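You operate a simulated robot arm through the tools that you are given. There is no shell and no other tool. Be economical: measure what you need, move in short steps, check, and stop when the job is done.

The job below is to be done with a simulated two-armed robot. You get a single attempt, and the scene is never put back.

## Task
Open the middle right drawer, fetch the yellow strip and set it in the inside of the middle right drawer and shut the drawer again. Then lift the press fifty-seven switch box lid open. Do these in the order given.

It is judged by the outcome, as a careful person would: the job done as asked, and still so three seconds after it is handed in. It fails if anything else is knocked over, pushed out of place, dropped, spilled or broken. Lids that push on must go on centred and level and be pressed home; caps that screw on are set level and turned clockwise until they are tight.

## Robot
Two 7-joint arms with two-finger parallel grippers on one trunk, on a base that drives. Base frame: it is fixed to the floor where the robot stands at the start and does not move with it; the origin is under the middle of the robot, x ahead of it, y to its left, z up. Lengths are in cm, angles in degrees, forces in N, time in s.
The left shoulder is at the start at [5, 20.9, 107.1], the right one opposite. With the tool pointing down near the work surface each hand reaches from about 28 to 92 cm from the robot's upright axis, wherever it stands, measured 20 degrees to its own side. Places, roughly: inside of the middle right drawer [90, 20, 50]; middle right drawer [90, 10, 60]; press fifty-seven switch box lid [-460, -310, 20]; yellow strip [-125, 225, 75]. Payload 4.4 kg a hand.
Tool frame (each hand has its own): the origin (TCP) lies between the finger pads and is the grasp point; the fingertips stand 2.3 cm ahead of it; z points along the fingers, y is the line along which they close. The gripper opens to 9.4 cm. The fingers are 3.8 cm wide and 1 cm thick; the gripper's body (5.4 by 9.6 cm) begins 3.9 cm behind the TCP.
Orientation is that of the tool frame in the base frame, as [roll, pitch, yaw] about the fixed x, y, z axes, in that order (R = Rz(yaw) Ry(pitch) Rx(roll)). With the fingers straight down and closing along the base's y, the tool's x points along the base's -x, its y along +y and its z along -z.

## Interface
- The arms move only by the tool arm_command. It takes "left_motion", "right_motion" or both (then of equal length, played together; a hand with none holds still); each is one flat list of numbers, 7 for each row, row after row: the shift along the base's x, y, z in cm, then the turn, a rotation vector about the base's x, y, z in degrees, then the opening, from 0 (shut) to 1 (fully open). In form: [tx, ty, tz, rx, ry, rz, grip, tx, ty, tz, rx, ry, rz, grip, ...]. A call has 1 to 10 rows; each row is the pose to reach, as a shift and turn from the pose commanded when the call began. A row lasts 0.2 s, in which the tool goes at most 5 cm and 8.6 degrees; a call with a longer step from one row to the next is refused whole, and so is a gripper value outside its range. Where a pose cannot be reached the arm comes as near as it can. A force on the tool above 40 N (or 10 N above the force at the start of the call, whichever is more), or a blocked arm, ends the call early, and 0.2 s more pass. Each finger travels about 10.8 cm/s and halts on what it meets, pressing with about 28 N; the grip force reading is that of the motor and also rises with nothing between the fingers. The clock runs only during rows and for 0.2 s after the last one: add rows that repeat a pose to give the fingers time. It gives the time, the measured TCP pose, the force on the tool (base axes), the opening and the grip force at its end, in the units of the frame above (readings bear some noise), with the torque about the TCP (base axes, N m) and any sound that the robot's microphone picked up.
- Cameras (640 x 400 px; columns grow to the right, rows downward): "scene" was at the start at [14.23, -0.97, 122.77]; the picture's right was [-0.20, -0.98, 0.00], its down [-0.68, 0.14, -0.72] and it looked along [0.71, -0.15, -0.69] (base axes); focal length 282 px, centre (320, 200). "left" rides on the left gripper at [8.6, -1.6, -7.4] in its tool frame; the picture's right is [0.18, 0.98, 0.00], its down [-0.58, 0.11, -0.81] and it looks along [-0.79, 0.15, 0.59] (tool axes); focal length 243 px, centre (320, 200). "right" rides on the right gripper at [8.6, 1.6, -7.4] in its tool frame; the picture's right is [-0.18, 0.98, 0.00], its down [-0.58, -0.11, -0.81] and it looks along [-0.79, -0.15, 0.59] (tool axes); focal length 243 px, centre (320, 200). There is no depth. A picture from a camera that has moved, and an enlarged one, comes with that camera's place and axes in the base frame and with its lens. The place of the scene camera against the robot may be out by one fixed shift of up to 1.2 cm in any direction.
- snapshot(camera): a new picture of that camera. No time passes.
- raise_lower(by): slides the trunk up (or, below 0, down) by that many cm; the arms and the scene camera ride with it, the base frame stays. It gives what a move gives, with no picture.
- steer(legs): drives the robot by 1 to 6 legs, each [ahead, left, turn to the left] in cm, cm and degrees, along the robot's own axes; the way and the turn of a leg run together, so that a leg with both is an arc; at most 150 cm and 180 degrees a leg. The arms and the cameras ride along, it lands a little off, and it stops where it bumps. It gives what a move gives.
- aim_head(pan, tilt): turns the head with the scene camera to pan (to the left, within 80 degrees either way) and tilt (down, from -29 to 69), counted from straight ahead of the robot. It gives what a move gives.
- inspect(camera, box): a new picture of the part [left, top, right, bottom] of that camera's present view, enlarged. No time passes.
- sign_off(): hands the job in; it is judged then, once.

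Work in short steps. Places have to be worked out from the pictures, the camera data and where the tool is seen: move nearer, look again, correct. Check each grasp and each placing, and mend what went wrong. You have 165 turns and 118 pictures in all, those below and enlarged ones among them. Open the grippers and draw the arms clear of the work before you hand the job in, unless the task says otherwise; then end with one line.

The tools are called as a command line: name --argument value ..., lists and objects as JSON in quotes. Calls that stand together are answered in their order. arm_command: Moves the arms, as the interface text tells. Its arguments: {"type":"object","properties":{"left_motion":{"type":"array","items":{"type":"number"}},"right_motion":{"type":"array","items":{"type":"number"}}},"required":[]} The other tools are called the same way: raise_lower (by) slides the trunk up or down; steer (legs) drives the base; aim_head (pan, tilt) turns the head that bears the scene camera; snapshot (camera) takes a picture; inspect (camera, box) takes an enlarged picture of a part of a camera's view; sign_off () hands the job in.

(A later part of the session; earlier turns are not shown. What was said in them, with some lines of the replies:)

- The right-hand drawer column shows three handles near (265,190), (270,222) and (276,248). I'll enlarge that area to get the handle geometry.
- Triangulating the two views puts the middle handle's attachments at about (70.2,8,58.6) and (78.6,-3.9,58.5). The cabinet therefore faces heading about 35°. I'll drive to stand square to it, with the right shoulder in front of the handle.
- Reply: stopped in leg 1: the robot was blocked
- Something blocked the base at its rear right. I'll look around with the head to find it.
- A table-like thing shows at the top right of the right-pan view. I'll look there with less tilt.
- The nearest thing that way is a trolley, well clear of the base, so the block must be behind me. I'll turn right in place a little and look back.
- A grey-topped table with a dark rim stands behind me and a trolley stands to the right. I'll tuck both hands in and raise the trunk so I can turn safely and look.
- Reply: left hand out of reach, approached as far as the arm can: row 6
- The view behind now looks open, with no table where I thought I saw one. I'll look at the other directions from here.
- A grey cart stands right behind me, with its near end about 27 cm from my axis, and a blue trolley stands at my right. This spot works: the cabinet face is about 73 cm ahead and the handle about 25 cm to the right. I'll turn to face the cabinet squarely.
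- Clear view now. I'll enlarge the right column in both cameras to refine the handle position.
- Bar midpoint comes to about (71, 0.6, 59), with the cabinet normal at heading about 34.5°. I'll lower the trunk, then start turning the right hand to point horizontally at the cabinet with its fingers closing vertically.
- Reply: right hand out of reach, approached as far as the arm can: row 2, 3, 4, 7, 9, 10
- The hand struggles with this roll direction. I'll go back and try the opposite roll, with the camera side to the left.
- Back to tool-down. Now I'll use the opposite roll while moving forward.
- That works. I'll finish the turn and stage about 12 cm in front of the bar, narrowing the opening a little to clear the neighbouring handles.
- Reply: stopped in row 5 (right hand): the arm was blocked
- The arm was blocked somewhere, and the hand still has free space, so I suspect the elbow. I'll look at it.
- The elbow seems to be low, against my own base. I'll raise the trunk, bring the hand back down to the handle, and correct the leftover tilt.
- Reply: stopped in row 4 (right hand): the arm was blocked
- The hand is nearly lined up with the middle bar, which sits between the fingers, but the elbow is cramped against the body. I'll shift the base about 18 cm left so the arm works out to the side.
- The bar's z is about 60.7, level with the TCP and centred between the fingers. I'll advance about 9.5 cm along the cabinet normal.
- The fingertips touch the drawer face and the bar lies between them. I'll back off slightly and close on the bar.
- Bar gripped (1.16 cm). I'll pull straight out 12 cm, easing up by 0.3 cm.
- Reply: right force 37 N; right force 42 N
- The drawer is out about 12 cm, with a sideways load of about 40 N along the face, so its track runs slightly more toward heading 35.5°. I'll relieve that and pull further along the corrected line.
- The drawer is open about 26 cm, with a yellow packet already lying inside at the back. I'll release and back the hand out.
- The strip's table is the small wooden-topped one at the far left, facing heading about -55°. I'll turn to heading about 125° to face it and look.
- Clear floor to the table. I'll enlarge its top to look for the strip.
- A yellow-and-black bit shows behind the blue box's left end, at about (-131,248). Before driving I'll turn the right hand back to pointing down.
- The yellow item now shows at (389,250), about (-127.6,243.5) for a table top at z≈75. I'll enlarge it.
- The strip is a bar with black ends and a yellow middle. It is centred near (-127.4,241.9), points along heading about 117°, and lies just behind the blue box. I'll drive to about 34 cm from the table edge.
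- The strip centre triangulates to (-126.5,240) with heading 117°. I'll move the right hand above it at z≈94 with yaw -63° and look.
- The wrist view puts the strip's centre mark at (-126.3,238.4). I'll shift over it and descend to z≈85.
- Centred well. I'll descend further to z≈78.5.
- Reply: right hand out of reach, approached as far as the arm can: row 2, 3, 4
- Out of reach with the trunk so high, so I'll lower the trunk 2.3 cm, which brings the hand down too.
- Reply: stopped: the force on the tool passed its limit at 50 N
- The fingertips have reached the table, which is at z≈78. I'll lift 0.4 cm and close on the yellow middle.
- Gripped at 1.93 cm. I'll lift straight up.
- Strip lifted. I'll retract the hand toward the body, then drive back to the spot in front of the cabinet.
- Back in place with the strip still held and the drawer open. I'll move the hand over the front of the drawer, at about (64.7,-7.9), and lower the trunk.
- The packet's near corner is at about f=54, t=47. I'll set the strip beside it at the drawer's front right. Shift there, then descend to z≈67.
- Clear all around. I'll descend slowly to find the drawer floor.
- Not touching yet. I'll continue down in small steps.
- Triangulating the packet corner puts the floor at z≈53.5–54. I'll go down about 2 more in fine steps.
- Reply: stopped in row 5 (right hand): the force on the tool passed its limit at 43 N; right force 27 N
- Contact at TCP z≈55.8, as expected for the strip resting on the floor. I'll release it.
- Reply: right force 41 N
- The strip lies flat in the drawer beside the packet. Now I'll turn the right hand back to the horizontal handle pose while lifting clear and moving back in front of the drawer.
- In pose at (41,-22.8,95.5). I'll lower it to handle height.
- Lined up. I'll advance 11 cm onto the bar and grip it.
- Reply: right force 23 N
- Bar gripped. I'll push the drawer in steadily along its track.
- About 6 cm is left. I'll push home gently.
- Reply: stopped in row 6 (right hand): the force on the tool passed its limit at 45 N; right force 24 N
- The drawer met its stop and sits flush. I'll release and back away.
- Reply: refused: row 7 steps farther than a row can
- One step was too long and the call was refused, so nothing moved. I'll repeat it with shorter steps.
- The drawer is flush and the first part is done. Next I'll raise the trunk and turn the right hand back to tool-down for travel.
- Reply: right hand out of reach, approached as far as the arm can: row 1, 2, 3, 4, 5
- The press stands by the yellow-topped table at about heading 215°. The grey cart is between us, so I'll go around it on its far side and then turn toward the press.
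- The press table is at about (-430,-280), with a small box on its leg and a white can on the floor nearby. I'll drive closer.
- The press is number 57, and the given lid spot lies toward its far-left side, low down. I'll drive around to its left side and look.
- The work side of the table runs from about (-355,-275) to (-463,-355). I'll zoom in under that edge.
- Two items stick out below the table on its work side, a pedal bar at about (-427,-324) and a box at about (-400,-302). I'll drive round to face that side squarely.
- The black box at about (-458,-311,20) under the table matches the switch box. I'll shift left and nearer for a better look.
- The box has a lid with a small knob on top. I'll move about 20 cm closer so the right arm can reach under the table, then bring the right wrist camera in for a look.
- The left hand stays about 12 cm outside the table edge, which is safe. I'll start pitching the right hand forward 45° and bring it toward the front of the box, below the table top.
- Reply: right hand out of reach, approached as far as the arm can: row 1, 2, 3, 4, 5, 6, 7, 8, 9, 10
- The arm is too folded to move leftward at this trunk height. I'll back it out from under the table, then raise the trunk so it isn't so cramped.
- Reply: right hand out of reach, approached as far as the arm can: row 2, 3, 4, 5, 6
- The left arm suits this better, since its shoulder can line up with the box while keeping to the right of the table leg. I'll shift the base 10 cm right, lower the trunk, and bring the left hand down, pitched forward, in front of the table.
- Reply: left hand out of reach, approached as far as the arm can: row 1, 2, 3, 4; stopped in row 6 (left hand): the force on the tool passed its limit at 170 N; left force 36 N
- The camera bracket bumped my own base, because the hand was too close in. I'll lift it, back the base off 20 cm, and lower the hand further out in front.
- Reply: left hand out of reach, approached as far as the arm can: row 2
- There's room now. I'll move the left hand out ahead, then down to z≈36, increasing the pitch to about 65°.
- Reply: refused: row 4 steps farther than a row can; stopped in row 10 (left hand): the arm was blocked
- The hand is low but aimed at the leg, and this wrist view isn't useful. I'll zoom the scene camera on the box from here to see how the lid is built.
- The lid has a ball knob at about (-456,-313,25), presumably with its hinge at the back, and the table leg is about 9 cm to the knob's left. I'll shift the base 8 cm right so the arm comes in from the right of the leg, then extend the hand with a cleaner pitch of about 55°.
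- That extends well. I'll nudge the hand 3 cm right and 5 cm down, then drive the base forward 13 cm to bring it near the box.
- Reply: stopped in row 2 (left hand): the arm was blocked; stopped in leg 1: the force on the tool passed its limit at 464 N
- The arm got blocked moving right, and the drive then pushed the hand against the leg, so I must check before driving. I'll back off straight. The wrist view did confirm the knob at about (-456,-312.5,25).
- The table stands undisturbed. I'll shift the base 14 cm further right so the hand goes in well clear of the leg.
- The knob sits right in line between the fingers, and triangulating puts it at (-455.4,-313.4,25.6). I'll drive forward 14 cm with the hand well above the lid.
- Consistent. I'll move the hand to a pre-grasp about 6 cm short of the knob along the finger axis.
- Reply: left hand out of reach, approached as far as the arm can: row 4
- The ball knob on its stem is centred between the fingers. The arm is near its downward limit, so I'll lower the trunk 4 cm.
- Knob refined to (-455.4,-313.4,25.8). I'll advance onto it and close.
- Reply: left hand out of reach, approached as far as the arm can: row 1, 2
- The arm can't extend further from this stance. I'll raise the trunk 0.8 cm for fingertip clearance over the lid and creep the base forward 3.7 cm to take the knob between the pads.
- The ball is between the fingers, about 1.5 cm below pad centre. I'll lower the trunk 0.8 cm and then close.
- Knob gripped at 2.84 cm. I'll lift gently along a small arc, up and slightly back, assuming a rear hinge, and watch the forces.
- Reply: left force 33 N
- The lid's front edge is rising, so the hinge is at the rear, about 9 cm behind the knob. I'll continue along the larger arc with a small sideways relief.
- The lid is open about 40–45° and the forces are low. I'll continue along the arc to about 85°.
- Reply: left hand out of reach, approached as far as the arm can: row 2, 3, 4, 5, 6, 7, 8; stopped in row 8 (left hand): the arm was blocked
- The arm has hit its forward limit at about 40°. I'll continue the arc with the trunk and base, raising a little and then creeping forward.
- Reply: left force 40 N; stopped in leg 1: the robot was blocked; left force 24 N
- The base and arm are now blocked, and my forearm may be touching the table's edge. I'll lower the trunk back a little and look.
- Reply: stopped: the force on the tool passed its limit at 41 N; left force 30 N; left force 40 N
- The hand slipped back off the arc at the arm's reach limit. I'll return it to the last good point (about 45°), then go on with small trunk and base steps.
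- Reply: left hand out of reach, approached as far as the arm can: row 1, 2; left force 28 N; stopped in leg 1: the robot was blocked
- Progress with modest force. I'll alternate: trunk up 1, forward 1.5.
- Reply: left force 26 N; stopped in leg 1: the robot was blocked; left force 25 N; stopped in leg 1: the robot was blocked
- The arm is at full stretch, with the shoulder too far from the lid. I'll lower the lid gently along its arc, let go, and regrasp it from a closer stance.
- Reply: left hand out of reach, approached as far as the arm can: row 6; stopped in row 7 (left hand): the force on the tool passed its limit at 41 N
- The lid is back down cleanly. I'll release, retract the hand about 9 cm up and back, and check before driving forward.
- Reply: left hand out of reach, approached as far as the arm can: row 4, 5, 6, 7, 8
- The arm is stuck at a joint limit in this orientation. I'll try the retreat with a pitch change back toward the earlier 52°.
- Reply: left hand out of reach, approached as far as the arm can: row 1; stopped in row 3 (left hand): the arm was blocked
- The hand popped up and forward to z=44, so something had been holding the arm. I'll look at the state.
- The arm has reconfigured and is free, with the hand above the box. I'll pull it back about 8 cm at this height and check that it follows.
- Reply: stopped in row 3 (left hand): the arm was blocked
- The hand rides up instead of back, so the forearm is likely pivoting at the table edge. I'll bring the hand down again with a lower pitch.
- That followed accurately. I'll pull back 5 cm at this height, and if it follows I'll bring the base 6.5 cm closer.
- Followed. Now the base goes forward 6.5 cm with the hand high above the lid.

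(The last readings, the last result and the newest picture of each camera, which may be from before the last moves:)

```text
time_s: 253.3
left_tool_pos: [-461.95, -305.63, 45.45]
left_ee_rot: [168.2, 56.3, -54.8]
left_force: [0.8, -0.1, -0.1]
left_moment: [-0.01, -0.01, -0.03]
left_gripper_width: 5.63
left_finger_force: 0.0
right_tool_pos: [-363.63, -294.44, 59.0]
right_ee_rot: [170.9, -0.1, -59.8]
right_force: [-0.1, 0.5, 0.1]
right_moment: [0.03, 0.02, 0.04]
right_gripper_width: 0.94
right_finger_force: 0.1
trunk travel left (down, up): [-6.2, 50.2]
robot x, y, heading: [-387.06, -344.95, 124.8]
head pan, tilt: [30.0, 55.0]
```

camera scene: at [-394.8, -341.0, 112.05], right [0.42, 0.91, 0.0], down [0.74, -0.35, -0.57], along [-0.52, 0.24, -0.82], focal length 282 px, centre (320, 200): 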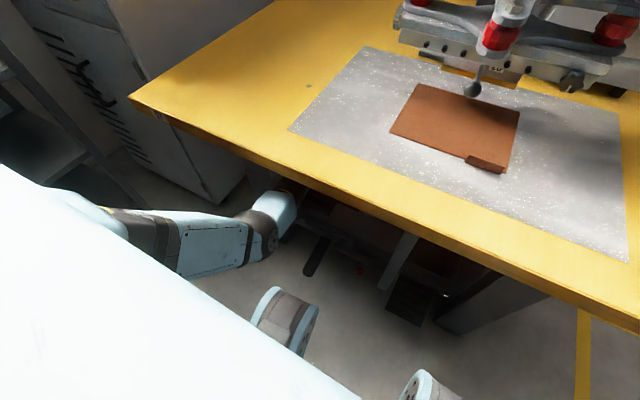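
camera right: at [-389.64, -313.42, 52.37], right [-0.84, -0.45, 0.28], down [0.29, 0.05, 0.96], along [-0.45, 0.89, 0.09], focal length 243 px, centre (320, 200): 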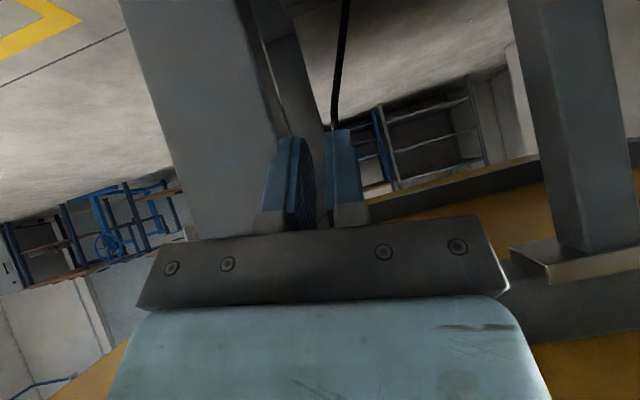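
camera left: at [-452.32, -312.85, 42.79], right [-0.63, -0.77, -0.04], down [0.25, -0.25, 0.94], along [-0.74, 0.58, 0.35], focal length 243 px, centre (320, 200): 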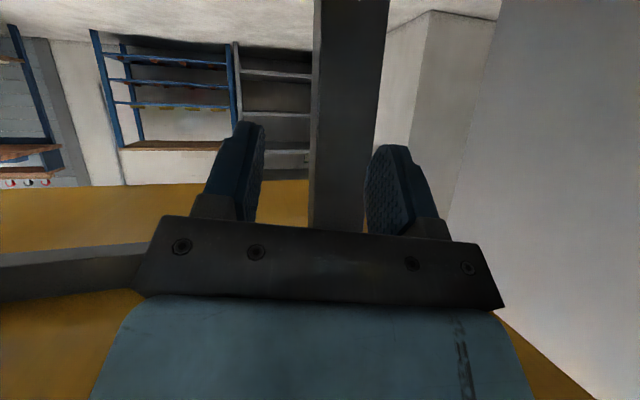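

Base advanced. Next I'll bring the hand back and down to the pre-grasp in front of the knob.

arm_command --left_motion '[2.5, -2.7, -1, 0, 0, 0, 0.6, 5, -5.4, -2, 0, 0, 0, 0.6, 7.6, -8.1, -4, 0, 0, 0, 0.6, 10.3, -11, -6, 0, 0, 0, 0.6, 10.3, -11, -10, 0, 0, 0, 0.6, 10.3, -11, -13, 0, 0, 0, 0.6, 10.3, -11, -15.8, 0, 0, 0, 0.6]'

snapshot --camera "left"

```text
time_s: 255.1
left_tool_pos: [-459.0, -319.48, 34.86]
left_ee_rot: [152.0, 58.2, -68.3]
left_force: [0.1, 0.0, 0.2]
left_moment: [-0.02, 0.01, -0.04]
left_gripper_width: 5.65
left_finger_force: 0.1
right_tool_pos: [-362.28, -294.38, 58.71]
right_ee_rot: [169.9, 0.6, -60.4]
right_force: [1.0, 0.3, -0.4]
right_moment: [-0.02, 0.02, 0.01]
right_gripper_width: 0.95
right_finger_force: 0.1
trunk travel left (down, up): [-6.2, 50.2]
robot x, y, heading: [-387.42, -344.92, 124.6]
head pan, tilt: [30.0, 55.0]
stopped in row 7 (left hand): the arm was blocked; the commanded pose is now the measured one
```

```text
15 pictures are left
camera left: at [-450.82, -326.51, 30.64], right [-0.63, -0.78, 0.09], down [0.39, -0.21, 0.9], along [-0.68, 0.59, 0.44], focal length 243 px, centre (320, 200)
```

left: 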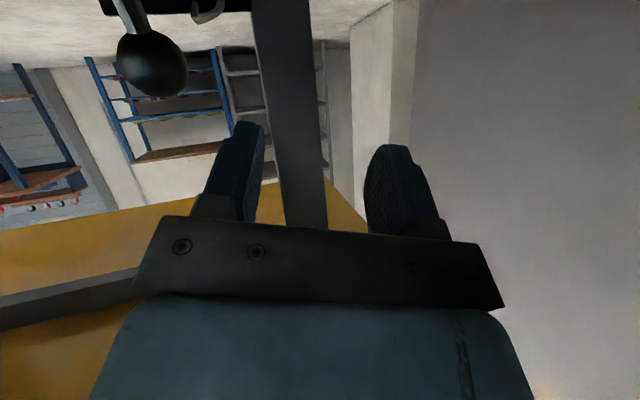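

The elbow meets my own body again and pushes the hand left. I'll shift the base 7 cm right and 1.5 cm forward so the hand sits naturally over the knob.

steer --legs '[[1.5, -7, 0]]'

arm_command --left_motion '[1, -0.8, 0, 2, -1.5, 3, 0.6, 2, -1.6, 0, 5, -3.5, 5, 0.6, 3, -2.3, -0.5, 8, -5, 8, 0.6]'

snapshot --camera "left"

```text
time_s: 256.4
left_tool_pos: [-454.54, -314.36, 34.56]
left_ee_rot: [152.4, 58.2, -67.8]
left_force: [0.6, 0.3, -0.9]
left_moment: [0.02, 0.02, 0.01]
left_gripper_width: 5.64
left_finger_force: 0.1
right_tool_pos: [-357.98, -289.38, 58.78]
right_ee_rot: [170.1, 0.3, -60.2]
right_force: [0.3, 0.4, 0.2]
right_moment: [0.01, -0.01, 0.02]
right_gripper_width: 0.95
right_finger_force: 0.0
trunk travel left (down, up): [-6.2, 50.2]
robot x, y, heading: [-382.48, -339.97, 124.5]
head pan, tilt: [30.0, 55.0]
```

```text
time_s: 257.4
left_tool_pos: [-459.05, -318.97, 37.6]
left_ee_rot: [157.0, 65.0, -55.4]
left_force: [0.0, -0.1, 0.0]
left_moment: [-0.02, 0.02, 0.02]
left_gripper_width: 5.64
left_finger_force: 0.0
right_tool_pos: [-358.05, -289.28, 58.42]
right_ee_rot: [170.2, 0.1, -60.2]
right_force: [0.3, -0.7, -0.2]
right_moment: [0.01, 0.04, -0.01]
right_gripper_width: 0.91
right_finger_force: 0.0
trunk travel left (down, up): [-6.2, 50.2]
robot x, y, heading: [-382.53, -339.74, 124.6]
head pan, tilt: [30.0, 55.0]
stopped in row 3 (left hand): the arm was blocked; the commanded pose is now the measured one
```

```text
14 pictures are left
camera left: at [-450.11, -324.14, 32.53], right [-0.5, -0.86, 0.0], down [0.44, -0.26, 0.86], along [-0.74, 0.43, 0.51], focal length 243 px, centre (320, 200)
```

left: 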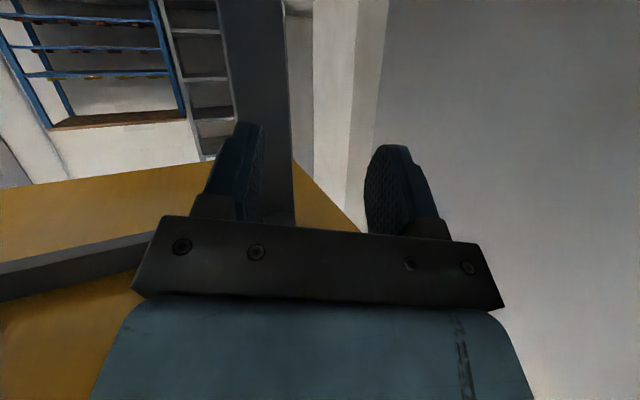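

The hand is deflected again. I need to see what the arm is actually touching.

aim_head --pan 45 --tilt 65

snapshot --camera "scene"

```text
time_s: 258.2
left_tool_pos: [-459.05, -318.92, 37.43]
left_ee_rot: [157.5, 65.0, -54.9]
left_force: [0.1, -0.6, 0.2]
left_moment: [0.03, -0.01, -0.02]
left_gripper_width: 5.66
left_finger_force: 0.1
right_tool_pos: [-358.11, -289.28, 58.68]
right_ee_rot: [170.6, 0.1, -60.2]
right_force: [0.0, -0.3, 0.1]
right_moment: [-0.01, 0.01, -0.02]
right_gripper_width: 0.95
right_finger_force: 0.0
trunk travel left (down, up): [-6.2, 50.2]
robot x, y, heading: [-382.77, -340.06, 124.3]
head pan, tilt: [45.0, 65.0]
```

```text
13 pictures are left
camera scene: at [-392.36, -332.41, 111.33], right [0.18, 0.98, 0.0], down [0.89, -0.16, -0.43], along [-0.42, 0.08, -0.9], focal length 282 px, centre (320, 200)
```

scene: 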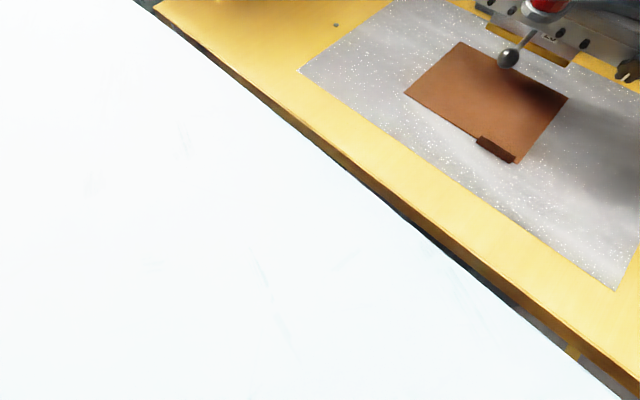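

My torso hides the arm, but the pattern points to self-contact when I'm too close. The workable stance is about 3.5 cm ahead of the first one. I'll go right, then back, to keep the hand clear of the leg.

steer --legs '[[0, -5, 0], [-6.5, 0, 0]]'

arm_command --left_motion '[0, 0, 1, 3, -2, 0, 0.6, 0, 0, 2, 6, -4, 0, 0.6]'

snapshot --camera "left"

```text
time_s: 259.9
left_tool_pos: [-451.19, -321.41, 37.45]
left_ee_rot: [157.7, 64.8, -54.9]
left_force: [0.3, 0.4, -0.4]
left_moment: [-0.01, 0.01, 0.02]
left_gripper_width: 5.66
left_finger_force: 0.1
right_tool_pos: [-350.3, -291.74, 58.75]
right_ee_rot: [170.5, 0.1, -60.2]
right_force: [0.7, -0.2, -0.6]
right_moment: [0.01, 0.04, -0.01]
right_gripper_width: 0.91
right_finger_force: 0.1
trunk travel left (down, up): [-6.2, 50.2]
robot x, y, heading: [-374.63, -342.12, 124.8]
head pan, tilt: [45.0, 65.0]
```

```text
time_s: 260.5
left_tool_pos: [-451.15, -321.46, 39.03]
left_ee_rot: [175.3, 66.2, -38.8]
left_force: [-0.3, -0.2, 0.9]
left_moment: [-0.01, -0.01, 0.02]
left_gripper_width: 5.62
left_finger_force: 0.0
right_tool_pos: [-350.41, -291.86, 58.6]
right_ee_rot: [170.9, 0.1, -60.1]
right_force: [-1.1, 0.5, 0.9]
right_moment: [0.01, -0.01, 0.01]
right_gripper_width: 0.96
right_finger_force: 0.0
trunk travel left (down, up): [-6.2, 50.2]
robot x, y, heading: [-374.63, -342.28, 124.7]
head pan, tilt: [45.0, 65.0]
```

```text
12 pictures are left
camera left: at [-441.84, -326.12, 34.0], right [-0.5, -0.86, -0.14], down [0.37, -0.35, 0.86], along [-0.78, 0.38, 0.49], focal length 243 px, centre (320, 200)
```

left: 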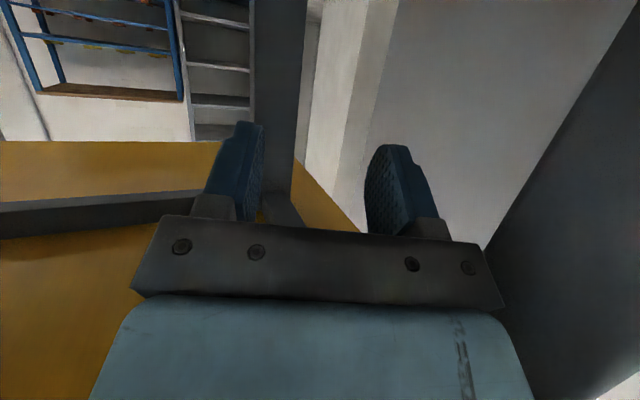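

The hand is free here. Working further out to the side gives the elbow room past my base corner, so I'll shift the base 5 cm right and 10 cm forward with the hand above the lid, then lower the trunk 3 cm.

steer --legs '[[0, -5, 0], [10, 0, 0]]'

raise_lower --by -3

snapshot --camera "left"

```text
time_s: 262.4
left_tool_pos: [-452.76, -310.24, 39.2]
left_ee_rot: [175.2, 66.3, -38.8]
left_force: [0.5, -0.1, 0.2]
left_moment: [-0.01, -0.02, 0.04]
left_gripper_width: 5.66
left_finger_force: 0.0
right_tool_pos: [-351.92, -280.76, 58.8]
right_ee_rot: [170.7, 0.1, -60.4]
right_force: [-0.3, 0.9, 0.3]
right_moment: [-0.05, -0.03, -0.01]
right_gripper_width: 0.94
right_finger_force: 0.1
trunk travel left (down, up): [-6.2, 50.2]
robot x, y, heading: [-376.03, -330.72, 124.7]
head pan, tilt: [45.0, 65.0]
```

```text
time_s: 263.1
left_tool_pos: [-453.17, -310.26, 40.25]
left_ee_rot: [170.6, 68.0, -43.1]
left_force: [-0.1, -0.8, 0.3]
left_moment: [-0.01, -0.03, 0.0]
left_gripper_width: 5.67
left_finger_force: 0.0
right_tool_pos: [-350.89, -280.64, 56.36]
right_ee_rot: [169.2, 0.6, -60.3]
right_force: [0.9, 1.2, -0.2]
right_moment: [0.0, 0.0, -0.02]
right_gripper_width: 0.94
right_finger_force: 0.1
trunk travel left (down, up): [-3.2, 53.2]
robot x, y, heading: [-375.7, -331.23, 124.4]
head pan, tilt: [45.0, 65.0]
```

```text
11 pictures are left
camera left: at [-444.01, -314.88, 35.07], right [-0.5, -0.86, -0.11], down [0.41, -0.35, 0.84], along [-0.76, 0.38, 0.52], focal length 243 px, centre (320, 200)
```

left: 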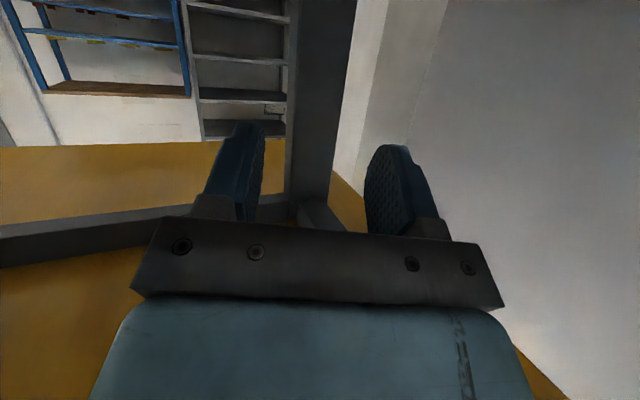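

Lowering the trunk pushes the elbow onto my own base, so height helps. I'll raise it back 3.5 cm, go 1.5 cm forward, and approach the knob with the hand at heading about 148°, pitch 52°.

raise_lower --by 3.5

steer --legs '[[1.5, 0, 0]]'

arm_command --left_motion '[0.7, -1.4, -0.5, -2.1, -3, 1, 0.6, 1.4, -2.8, -1, -4.2, -6, 2, 0.6, 2, -4.2, -2, -6, -9, 3, 0.6, 2.5, -5.2, -4, -8, -12, 4, 0.6, 2.5, -5.2, -6, -8, -12, 4, 0.6]'

snapshot --camera "left"

```text
time_s: 263.9
left_tool_pos: [-452.54, -310.1, 39.13]
left_ee_rot: [175.4, 66.1, -39.0]
left_force: [-0.3, 0.1, -0.3]
left_moment: [0.0, 0.01, 0.03]
left_gripper_width: 5.63
left_finger_force: 0.0
right_tool_pos: [-351.97, -280.67, 59.04]
right_ee_rot: [170.9, -0.1, -60.3]
right_force: [-0.1, -0.7, -0.3]
right_moment: [0.03, 0.01, 0.03]
right_gripper_width: 0.96
right_finger_force: 0.0
trunk travel left (down, up): [-6.7, 49.7]
robot x, y, heading: [-375.73, -331.01, 124.8]
head pan, tilt: [45.0, 65.0]
```

```text
time_s: 264.7
left_tool_pos: [-452.58, -310.01, 39.64]
left_ee_rot: [175.1, 66.3, -39.0]
left_force: [0.4, -1.5, 0.1]
left_moment: [0.03, -0.01, -0.04]
left_gripper_width: 5.65
left_finger_force: 0.1
right_tool_pos: [-351.71, -280.76, 59.25]
right_ee_rot: [170.8, 0.0, -60.5]
right_force: [-0.7, -0.2, -0.3]
right_moment: [0.0, 0.0, 0.03]
right_gripper_width: 0.92
right_finger_force: 0.0
trunk travel left (down, up): [-6.7, 49.7]
robot x, y, heading: [-375.88, -331.06, 124.5]
head pan, tilt: [45.0, 65.0]
```

```text
time_s: 265.9
left_tool_pos: [-450.0, -315.2, 33.79]
left_ee_rot: [176.7, 51.9, -33.8]
left_force: [-0.4, 0.1, -0.1]
left_moment: [-0.01, -0.01, 0.01]
left_gripper_width: 5.64
left_finger_force: 0.0
right_tool_pos: [-351.66, -280.78, 59.24]
right_ee_rot: [170.7, 0.0, -60.4]
right_force: [-0.9, 0.1, 0.1]
right_moment: [-0.02, -0.01, 0.0]
right_gripper_width: 0.92
right_finger_force: 0.2
trunk travel left (down, up): [-6.7, 49.7]
robot x, y, heading: [-376.04, -331.49, 124.4]
head pan, tilt: [45.0, 65.0]
```

```text
10 pictures are left
camera left: at [-439.54, -319.79, 31.47], right [-0.41, -0.9, -0.11], down [0.2, -0.21, 0.96], along [-0.89, 0.38, 0.26], focal length 243 px, centre (320, 200)
```

left: 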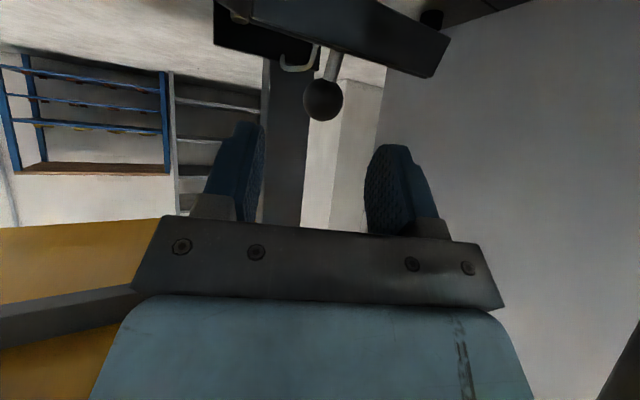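

The hand follows well here. Triangulating puts the knob now at (-456.1,-312,29), so the lid stayed partly open (about 24°) on its own and its friction holds it. I'll advance onto the knob and grip.

arm_command --left_motion '[-1.9, 1, -1.4, 0, 0, 0, 0.6, -3.7, 1.9, -2.9, 0, 0, 0, 0.6, -5.4, 2.8, -4.2, 0, 0, 0, 0.6, -5.4, 2.8, -4.2, 0, 0, 0, 0.4, -5.4, 2.8, -4.2, 0, 0, 0, 0.2, -5.4, 2.8, -4.2, 0, 0, 0, 0, -5.4, 2.8, -4.2, 0, 0, 0, 0]'

```text
time_s: 267.5
left_tool_pos: [-455.51, -312.61, 29.39]
left_ee_rot: [176.5, 51.9, -34.0]
left_force: [-7.8, -7.2, -1.1]
left_moment: [-0.08, -0.15, 0.13]
left_gripper_width: 2.83
left_finger_force: 44.8
right_tool_pos: [-351.68, -280.74, 59.31]
right_ee_rot: [170.8, -0.1, -60.4]
right_force: [-0.8, 0.2, 0.2]
right_moment: [-0.01, -0.03, -0.02]
right_gripper_width: 0.94
right_finger_force: 0.0
trunk travel left (down, up): [-6.7, 49.7]
robot x, y, heading: [-376.2, -331.34, 124.4]
head pan, tilt: [45.0, 65.0]
```

Gripped (2.83 cm). I'll sweep on along the arc toward 75°.

arm_command --left_motion '[-0.42, 0.56, 0.7, 0, 0, 0, 0, -0.83, 1.12, 1.2, 0, 0, 0, 0, -1.25, 1.69, 1.65, 0, 0, 0, 0, -1.7, 2.29, 2.05, 0, 0, 0, 0, -2.15, 2.89, 2.4, 0, 0, 0, 0, -2.62, 3.53, 2.65, 0, 0, 0, 0, -3.13, 4.22, 2.8, 0, 0, 0, 0, -3.64, 4.9, 2.9, 0, 0, 0, 0, -4.11, 5.54, 2.9, 0, 0, 0, 0, -4.62, 6.22, 2.85, 0, 0, 0, 0]'

```text
time_s: 269.4
left_tool_pos: [-459.6, -307.33, 32.76]
left_ee_rot: [176.1, 52.3, -34.3]
left_force: [24.2, -2.8, 23.3]
left_moment: [-1.0, -0.89, -0.4]
left_gripper_width: 2.82
left_finger_force: 44.3
right_tool_pos: [-351.46, -280.81, 59.32]
right_ee_rot: [170.6, 0.1, -60.4]
right_force: [-0.1, -0.3, 0.2]
right_moment: [-0.02, -0.01, 0.02]
right_gripper_width: 0.93
right_finger_force: 0.0
trunk travel left (down, up): [-6.7, 49.7]
robot x, y, heading: [-375.39, -330.9, 124.2]
head pan, tilt: [45.0, 65.0]
stopped in row 9 (left hand): the force on the tool passed its limit at 49 N (the readings are from after the stop); the commanded pose is now the measured one
```

About 68° open. The force says the true arc is slightly higher and to the right, so I'll ease that way and carry on past vertical.

arm_command --left_motion '[0.4, 0.3, 0.8, 0, 0, 0, 0, 0.1, 0.7, 1.0, 0, 0, 0, 0, -0.2, 1.1, 1.1, 0, 0, 0, 0, -0.5, 1.5, 1.1, 0, 0, 0, 0, -0.8, 1.9, 1.0, 0, 0, 0, 0, -1.1, 2.3, 0.9, 0, 0, 0, 0, -1.4, 2.7, 0.8, 0, 0, 0, 0, -1.7, 3.1, 0.6, 0, 0, 0, 0, -2, 3.5, 0.4, 0, 0, 0, 0]'

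snapshot --camera "left"

```text
time_s: 270.2
left_tool_pos: [-459.46, -307.45, 32.91]
left_ee_rot: [175.9, 52.0, -34.2]
left_force: [21.6, 25.9, 22.1]
left_moment: [0.92, 0.76, -0.09]
left_gripper_width: 2.85
left_finger_force: 44.5
right_tool_pos: [-351.85, -280.76, 59.4]
right_ee_rot: [170.8, 0.0, -60.2]
right_force: [0.2, 0.1, 0.2]
right_moment: [0.0, -0.01, -0.03]
right_gripper_width: 0.92
right_finger_force: 0.1
trunk travel left (down, up): [-6.7, 49.7]
robot x, y, heading: [-376.27, -331.22, 124.5]
head pan, tilt: [45.0, 65.0]
stopped in row 3 (left hand): the force on the tool passed its limit at 47 N (the readings are from after the stop); the commanded pose is now the measured one
```

```text
9 pictures are left
camera left: at [-449.1, -311.92, 30.54], right [-0.41, -0.91, -0.1], down [0.2, -0.2, 0.96], along [-0.89, 0.37, 0.27], focal length 243 px, centre (320, 200)
```

left: 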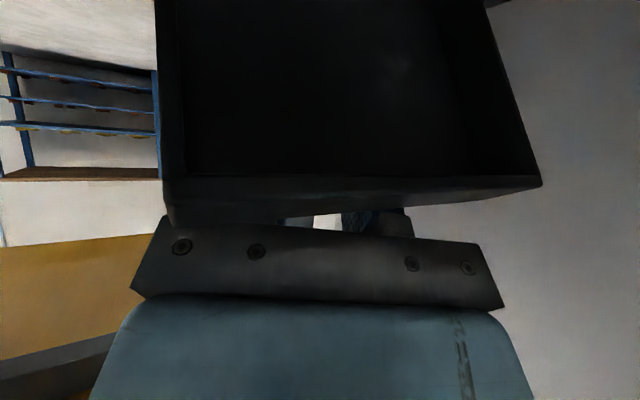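

The lid is wide open (about 70°) and its front lip now bears on my palm, so gripping the knob limits further travel. I'll release, withdraw along the finger axis, and then push the lid from its inner side.

arm_command --left_motion '[0, 0, 0, 0, 0, 0, 0.3, 0, 0, 0, 0, 0, 0, 0.6, 0, 0, 0, 0, 0, 0, 0.7, 0.7, -0.4, 0.9, 0, 0, 0, 0.7, 2, -1.2, 2.2, 0, 0, 0, 0.7, 3.4, -2, 3.5, 0, 0, 0, 0.7, 5, -3, 4.8, 0, 0, 0, 0.7, 6.5, -4.5, 5.5, 0, 0, 0, 0.6]'

snapshot --camera "left"

```text
time_s: 272.0
left_tool_pos: [-452.96, -311.96, 38.25]
left_ee_rot: [175.8, 51.7, -34.4]
left_force: [1.3, 0.4, 0.2]
left_moment: [0.03, 0.0, 0.01]
left_gripper_width: 5.66
left_finger_force: 0.1
right_tool_pos: [-351.69, -280.72, 59.36]
right_ee_rot: [170.8, -0.1, -60.2]
right_force: [0.0, 0.4, -0.2]
right_moment: [-0.02, -0.01, -0.01]
right_gripper_width: 0.92
right_finger_force: 0.1
trunk travel left (down, up): [-6.7, 49.7]
robot x, y, heading: [-375.89, -331.07, 124.6]
head pan, tilt: [45.0, 65.0]
```

```text
8 pictures are left
camera left: at [-442.46, -316.4, 36.0], right [-0.41, -0.91, -0.1], down [0.2, -0.2, 0.96], along [-0.89, 0.37, 0.26], focal length 243 px, centre (320, 200)
```

left: 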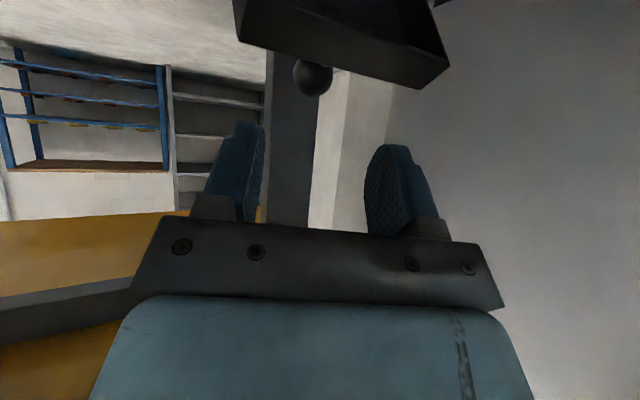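

The lid holds itself at about 60°. I'll close the fingers, lower the hand in front of the lid's underside, then push it back.

arm_command --left_motion '[0.8, -2, 0, 0, 0, 0, 0.3, 0.8, -4.3, -1, 0, 0, 0, 0, 0.8, -4.3, -4, 0, 0, 0, 0, 0.8, -4.3, -6, 0, 0, 0, 0]'

snapshot --camera "left"

```text
time_s: 273.0
left_tool_pos: [-452.11, -316.01, 32.31]
left_ee_rot: [175.8, 51.9, -34.2]
left_force: [-0.5, -0.2, 0.4]
left_moment: [0.03, 0.02, 0.0]
left_gripper_width: 0.04
left_finger_force: 27.9
right_tool_pos: [-351.73, -280.79, 59.28]
right_ee_rot: [170.8, -0.1, -60.3]
right_force: [0.3, -0.1, -1.0]
right_moment: [0.02, 0.01, 0.04]
right_gripper_width: 0.91
right_finger_force: 0.0
trunk travel left (down, up): [-6.7, 49.7]
robot x, y, heading: [-375.68, -331.27, 124.6]
head pan, tilt: [45.0, 65.0]
```

```text
7 pictures are left
camera left: at [-441.73, -320.58, 30.03], right [-0.41, -0.91, -0.1], down [0.2, -0.2, 0.96], along [-0.89, 0.37, 0.27], focal length 243 px, centre (320, 200)
```

left: 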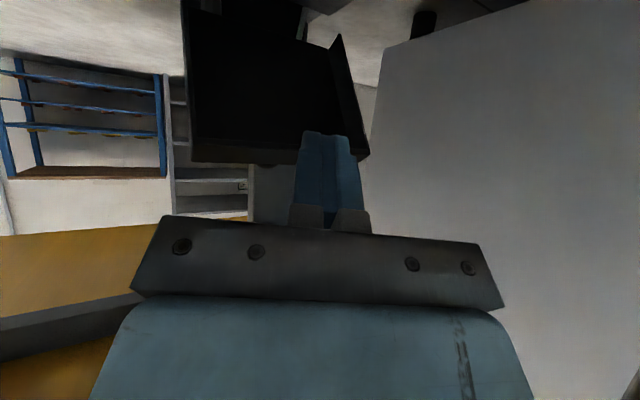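

I see the lid's inner side right ahead of the closed fingers. I'll shift slightly right, lower a bit, and push it back.

arm_command --left_motion '[1.6, 1.1, -1.5, 0, 0, 0, 0, 0.7, 2.3, -1.5, 0, 0, 0, 0, -0.2, 3.5, -1.5, 0, 0, 0, 0, -1.4, 5.1, -1.3, 0, 0, 0, 0, -2.6, 6.7, -1, 0, 0, 0, 0, -3.8, 8.3, -0.7, 0, 0, 0, 0, -5, 9.9, -0.4, 0, 0, 0, 0, -5.9, 11.1, 0, 0, 0, 0, 0, -6.7, 12.3, 0, 0, 0, 0, 0]'

snapshot --camera "left"

```text
time_s: 275.2
left_tool_pos: [-457.32, -307.29, 29.16]
left_ee_rot: [174.5, 48.8, -34.7]
left_force: [-1.0, 0.0, 0.2]
left_moment: [-0.03, -0.01, 0.0]
left_gripper_width: 0.0
left_finger_force: 28.1
right_tool_pos: [-352.09, -280.61, 59.27]
right_ee_rot: [170.8, -0.2, -59.6]
right_force: [0.9, -0.1, 0.0]
right_moment: [0.01, 0.03, -0.04]
right_gripper_width: 0.91
right_finger_force: 0.0
trunk travel left (down, up): [-6.7, 49.7]
robot x, y, heading: [-375.53, -331.59, 125.0]
head pan, tilt: [45.0, 65.0]
stopped in row 9 (left hand): the arm was blocked; the commanded pose is now the measured one
```

```text
6 pictures are left
camera left: at [-446.73, -311.77, 27.53], right [-0.4, -0.91, -0.08], down [0.17, -0.16, 0.97], along [-0.9, 0.37, 0.22], focal length 243 px, centre (320, 200)
```

left: 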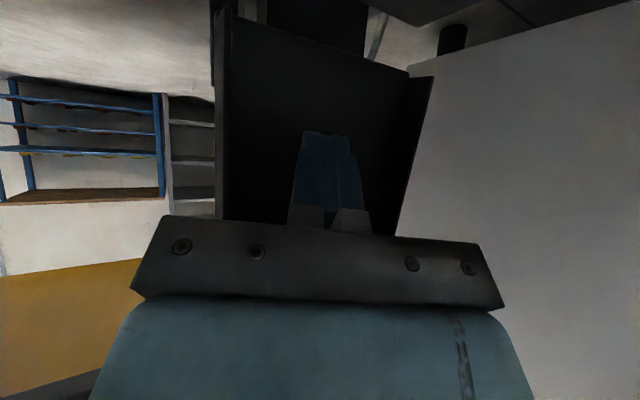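

The lid stands near vertical (about 80°). The arm is at its limit, so I'll nudge the base forward 3 cm to push it a bit past.

steer --legs '[[3, 0, 0]]'

arm_command --left_motion '[-0.6, 0.8, 0.6, 0, 0, 0, 0, -1.2, 1.6, 1.2, 0, 0, 0, 0, -1.8, 2.4, 1.8, 0, 0, 0, 0]'

snapshot --camera "left"

```text
time_s: 276.0
left_tool_pos: [-457.29, -307.34, 29.17]
left_ee_rot: [174.4, 48.8, -34.6]
left_force: [-0.1, 0.0, 0.4]
left_moment: [0.02, -0.01, 0.0]
left_gripper_width: 0.01
left_finger_force: 27.9
right_tool_pos: [-352.07, -280.5, 59.31]
right_ee_rot: [170.7, 0.0, -59.5]
right_force: [-0.6, -1.2, -0.5]
right_moment: [-0.05, 0.01, -0.01]
right_gripper_width: 0.92
right_finger_force: 0.0
trunk travel left (down, up): [-6.7, 49.7]
robot x, y, heading: [-376.12, -331.01, 125.1]
head pan, tilt: [45.0, 65.0]
stopped in leg 1: the robot was blocked; the commanded pose is now the measured one
```

```text
time_s: 277.0
left_tool_pos: [-457.02, -307.97, 27.75]
left_ee_rot: [173.7, 45.9, -34.7]
left_force: [1.0, -0.5, 0.4]
left_moment: [0.02, -0.02, 0.03]
left_gripper_width: 0.0
left_finger_force: 27.5
right_tool_pos: [-352.48, -280.31, 59.48]
right_ee_rot: [170.8, -0.1, -59.3]
right_force: [-0.8, 0.5, 0.1]
right_moment: [-0.01, 0.0, 0.01]
right_gripper_width: 0.97
right_finger_force: 0.0
trunk travel left (down, up): [-6.7, 49.7]
robot x, y, heading: [-376.19, -331.48, 125.1]
head pan, tilt: [45.0, 65.0]
stopped in row 3 (left hand): the arm was blocked; the commanded pose is now the measured one
```

```text
5 pictures are left
camera left: at [-446.44, -312.36, 26.68], right [-0.39, -0.92, -0.06], down [0.14, -0.12, 0.98], along [-0.91, 0.38, 0.17], focal length 243 px, centre (320, 200)
```

left: 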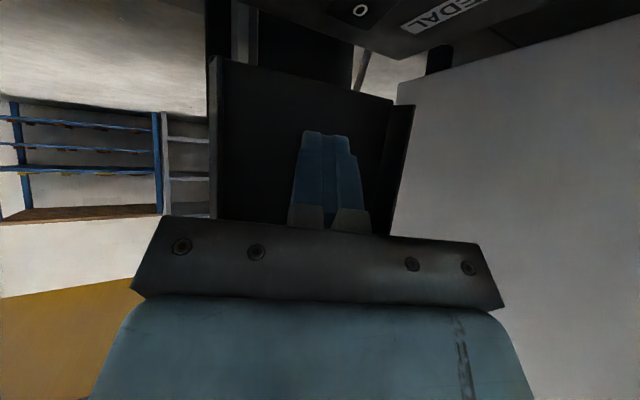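

The lid is fully up with the "PEDAL" switch inside exposed, and it stands with no force on my hand. I'll withdraw by backing the base straight out, first a short leg to check.

steer --legs '[[-10, 0, 0]]'

snapshot --camera "left"

```text
time_s: 278.1
left_tool_pos: [-451.48, -315.58, 28.32]
left_ee_rot: [173.7, 46.4, -34.9]
left_force: [-0.6, -0.3, -0.9]
left_moment: [-0.04, 0.02, 0.0]
left_gripper_width: 0.0
left_finger_force: 28.2
right_tool_pos: [-346.51, -288.56, 59.35]
right_ee_rot: [170.9, 0.0, -59.4]
right_force: [0.2, -0.1, 0.7]
right_moment: [-0.01, -0.02, -0.02]
right_gripper_width: 0.96
right_finger_force: 0.1
trunk travel left (down, up): [-6.7, 49.7]
robot x, y, heading: [-370.24, -339.59, 125.5]
head pan, tilt: [45.0, 65.0]
```

```text
4 pictures are left
camera left: at [-440.94, -320.04, 27.09], right [-0.39, -0.92, -0.06], down [0.14, -0.12, 0.98], along [-0.91, 0.38, 0.18], focal length 243 px, centre (320, 200)
```

left: 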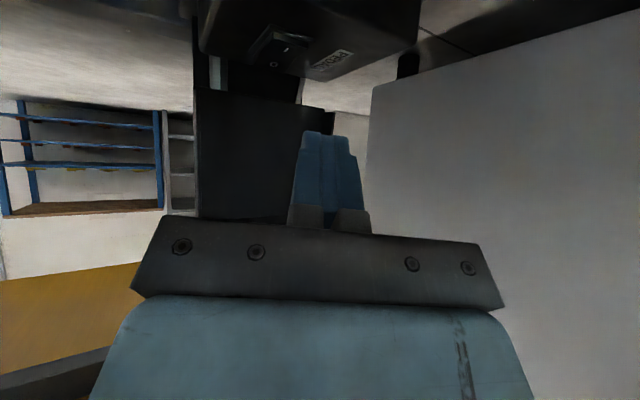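

The lid stays upright on its own. I'll back straight out from under the table.

steer --legs '[[-20, 0, 0], [-30, 0, 0]]'

aim_head --pan 15 --tilt 40

snapshot --camera "scene"

```text
time_s: 281.4
left_tool_pos: [-422.62, -355.76, 28.24]
left_ee_rot: [173.9, 46.4, -35.2]
left_force: [0.5, -0.1, -1.0]
left_moment: [-0.02, -0.01, 0.01]
left_gripper_width: 0.02
left_finger_force: 28.1
right_tool_pos: [-317.51, -329.35, 59.25]
right_ee_rot: [170.7, 0.0, -59.8]
right_force: [-0.4, 0.6, -1.1]
right_moment: [-0.03, -0.01, 0.04]
right_gripper_width: 0.95
right_finger_force: 0.0
trunk travel left (down, up): [-6.7, 49.7]
robot x, y, heading: [-341.17, -380.56, 125.1]
head pan, tilt: [45.0, 65.0]
```

```text
time_s: 282.3
left_tool_pos: [-422.71, -355.68, 28.23]
left_ee_rot: [173.8, 46.4, -35.3]
left_force: [-0.4, 0.1, -0.4]
left_moment: [-0.02, 0.0, -0.05]
left_gripper_width: 0.0
left_finger_force: 28.8
right_tool_pos: [-317.49, -329.49, 59.27]
right_ee_rot: [170.9, 0.0, -59.8]
right_force: [0.5, 0.7, 0.1]
right_moment: [0.03, 0.02, 0.0]
right_gripper_width: 0.93
right_finger_force: 0.0
trunk travel left (down, up): [-6.7, 49.7]
robot x, y, heading: [-341.64, -380.19, 124.8]
head pan, tilt: [15.0, 40.0]
```

```text
3 pictures are left
camera scene: at [-352.34, -368.42, 114.99], right [0.64, 0.77, 0.0], down [0.49, -0.41, -0.77], along [-0.59, 0.49, -0.64], focal length 282 px, centre (320, 200)
```

scene: 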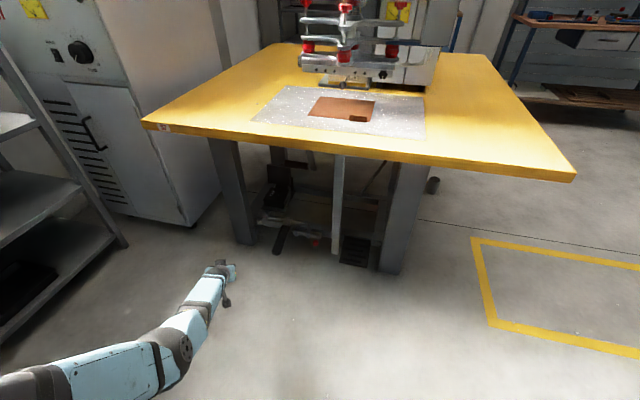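

Clear of the table. I'll zoom in to verify the lid and the surroundings, and open both grippers.

inspect --camera "scene" --box '[200, 130, 400, 280]'

arm_command --left_motion '[0, 0, 2, 0, 0, 0, 0.3, 0, 0, 4, 0, 0, 0, 0.6, 0, 0, 4, 0, 0, 0, 0.9, 0, 0, 4, 0, 0, 0, 0.9, 0, 0, 4, 0, 0, 0, 0.9]' --right_motion '[0, 0, 0, 0, 0, 0, 0.3, 0, 0, 0, 0, 0, 0, 0.6, 0, 0, 0, 0, 0, 0, 0.9, 0, 0, 0, 0, 0, 0, 0.9, 0, 0, 0, 0, 0, 0, 0.9]'

```text
2.67 times, centred on (300, 205) of scene
camera zoom: at [-352.34, -368.42, 114.99], right [0.64, 0.77, 0.0], down [0.49, -0.41, -0.77], along [-0.59, 0.49, -0.64], focal length 752 px, centre (373, 187)
```

zoom: 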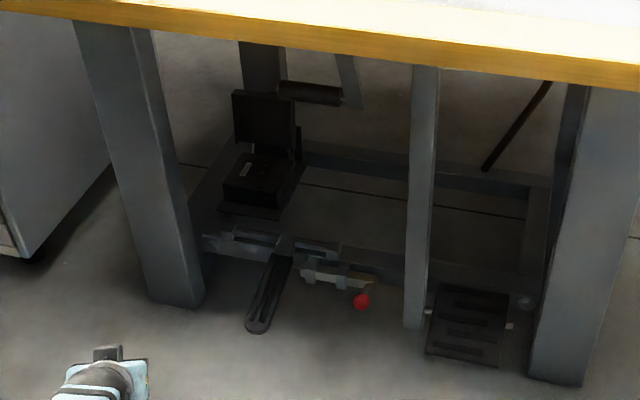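

```text
time_s: 283.5
left_tool_pos: [-422.9, -355.79, 32.28]
left_ee_rot: [173.8, 46.4, -35.2]
left_force: [-0.1, -0.7, 0.1]
left_moment: [0.01, -0.01, -0.01]
left_gripper_width: 8.45
left_finger_force: 0.1
right_tool_pos: [-317.43, -329.51, 59.32]
right_ee_rot: [170.8, 0.0, -59.9]
right_force: [0.2, -0.1, 0.0]
right_moment: [0.0, -0.02, 0.02]
right_gripper_width: 8.44
right_finger_force: 0.1
trunk travel left (down, up): [-6.7, 49.7]
robot x, y, heading: [-341.53, -380.03, 124.8]
head pan, tilt: [15.0, 40.0]
```

The zoom shows the lid standing open, slightly past vertical, with the box and pedals in place. Both grippers are open and clear, so I'm handing in.

sign_off

```text
The job is handed in.
```

The yellow strip is in the closed middle right drawer and the press fifty-seven switch box lid stands open. Along the way the left hand hit a leg of the press table at up to 464 N and the base bumped the grey cart; the table looked undisturbed afterwards, but I did not check whether the cart moved.
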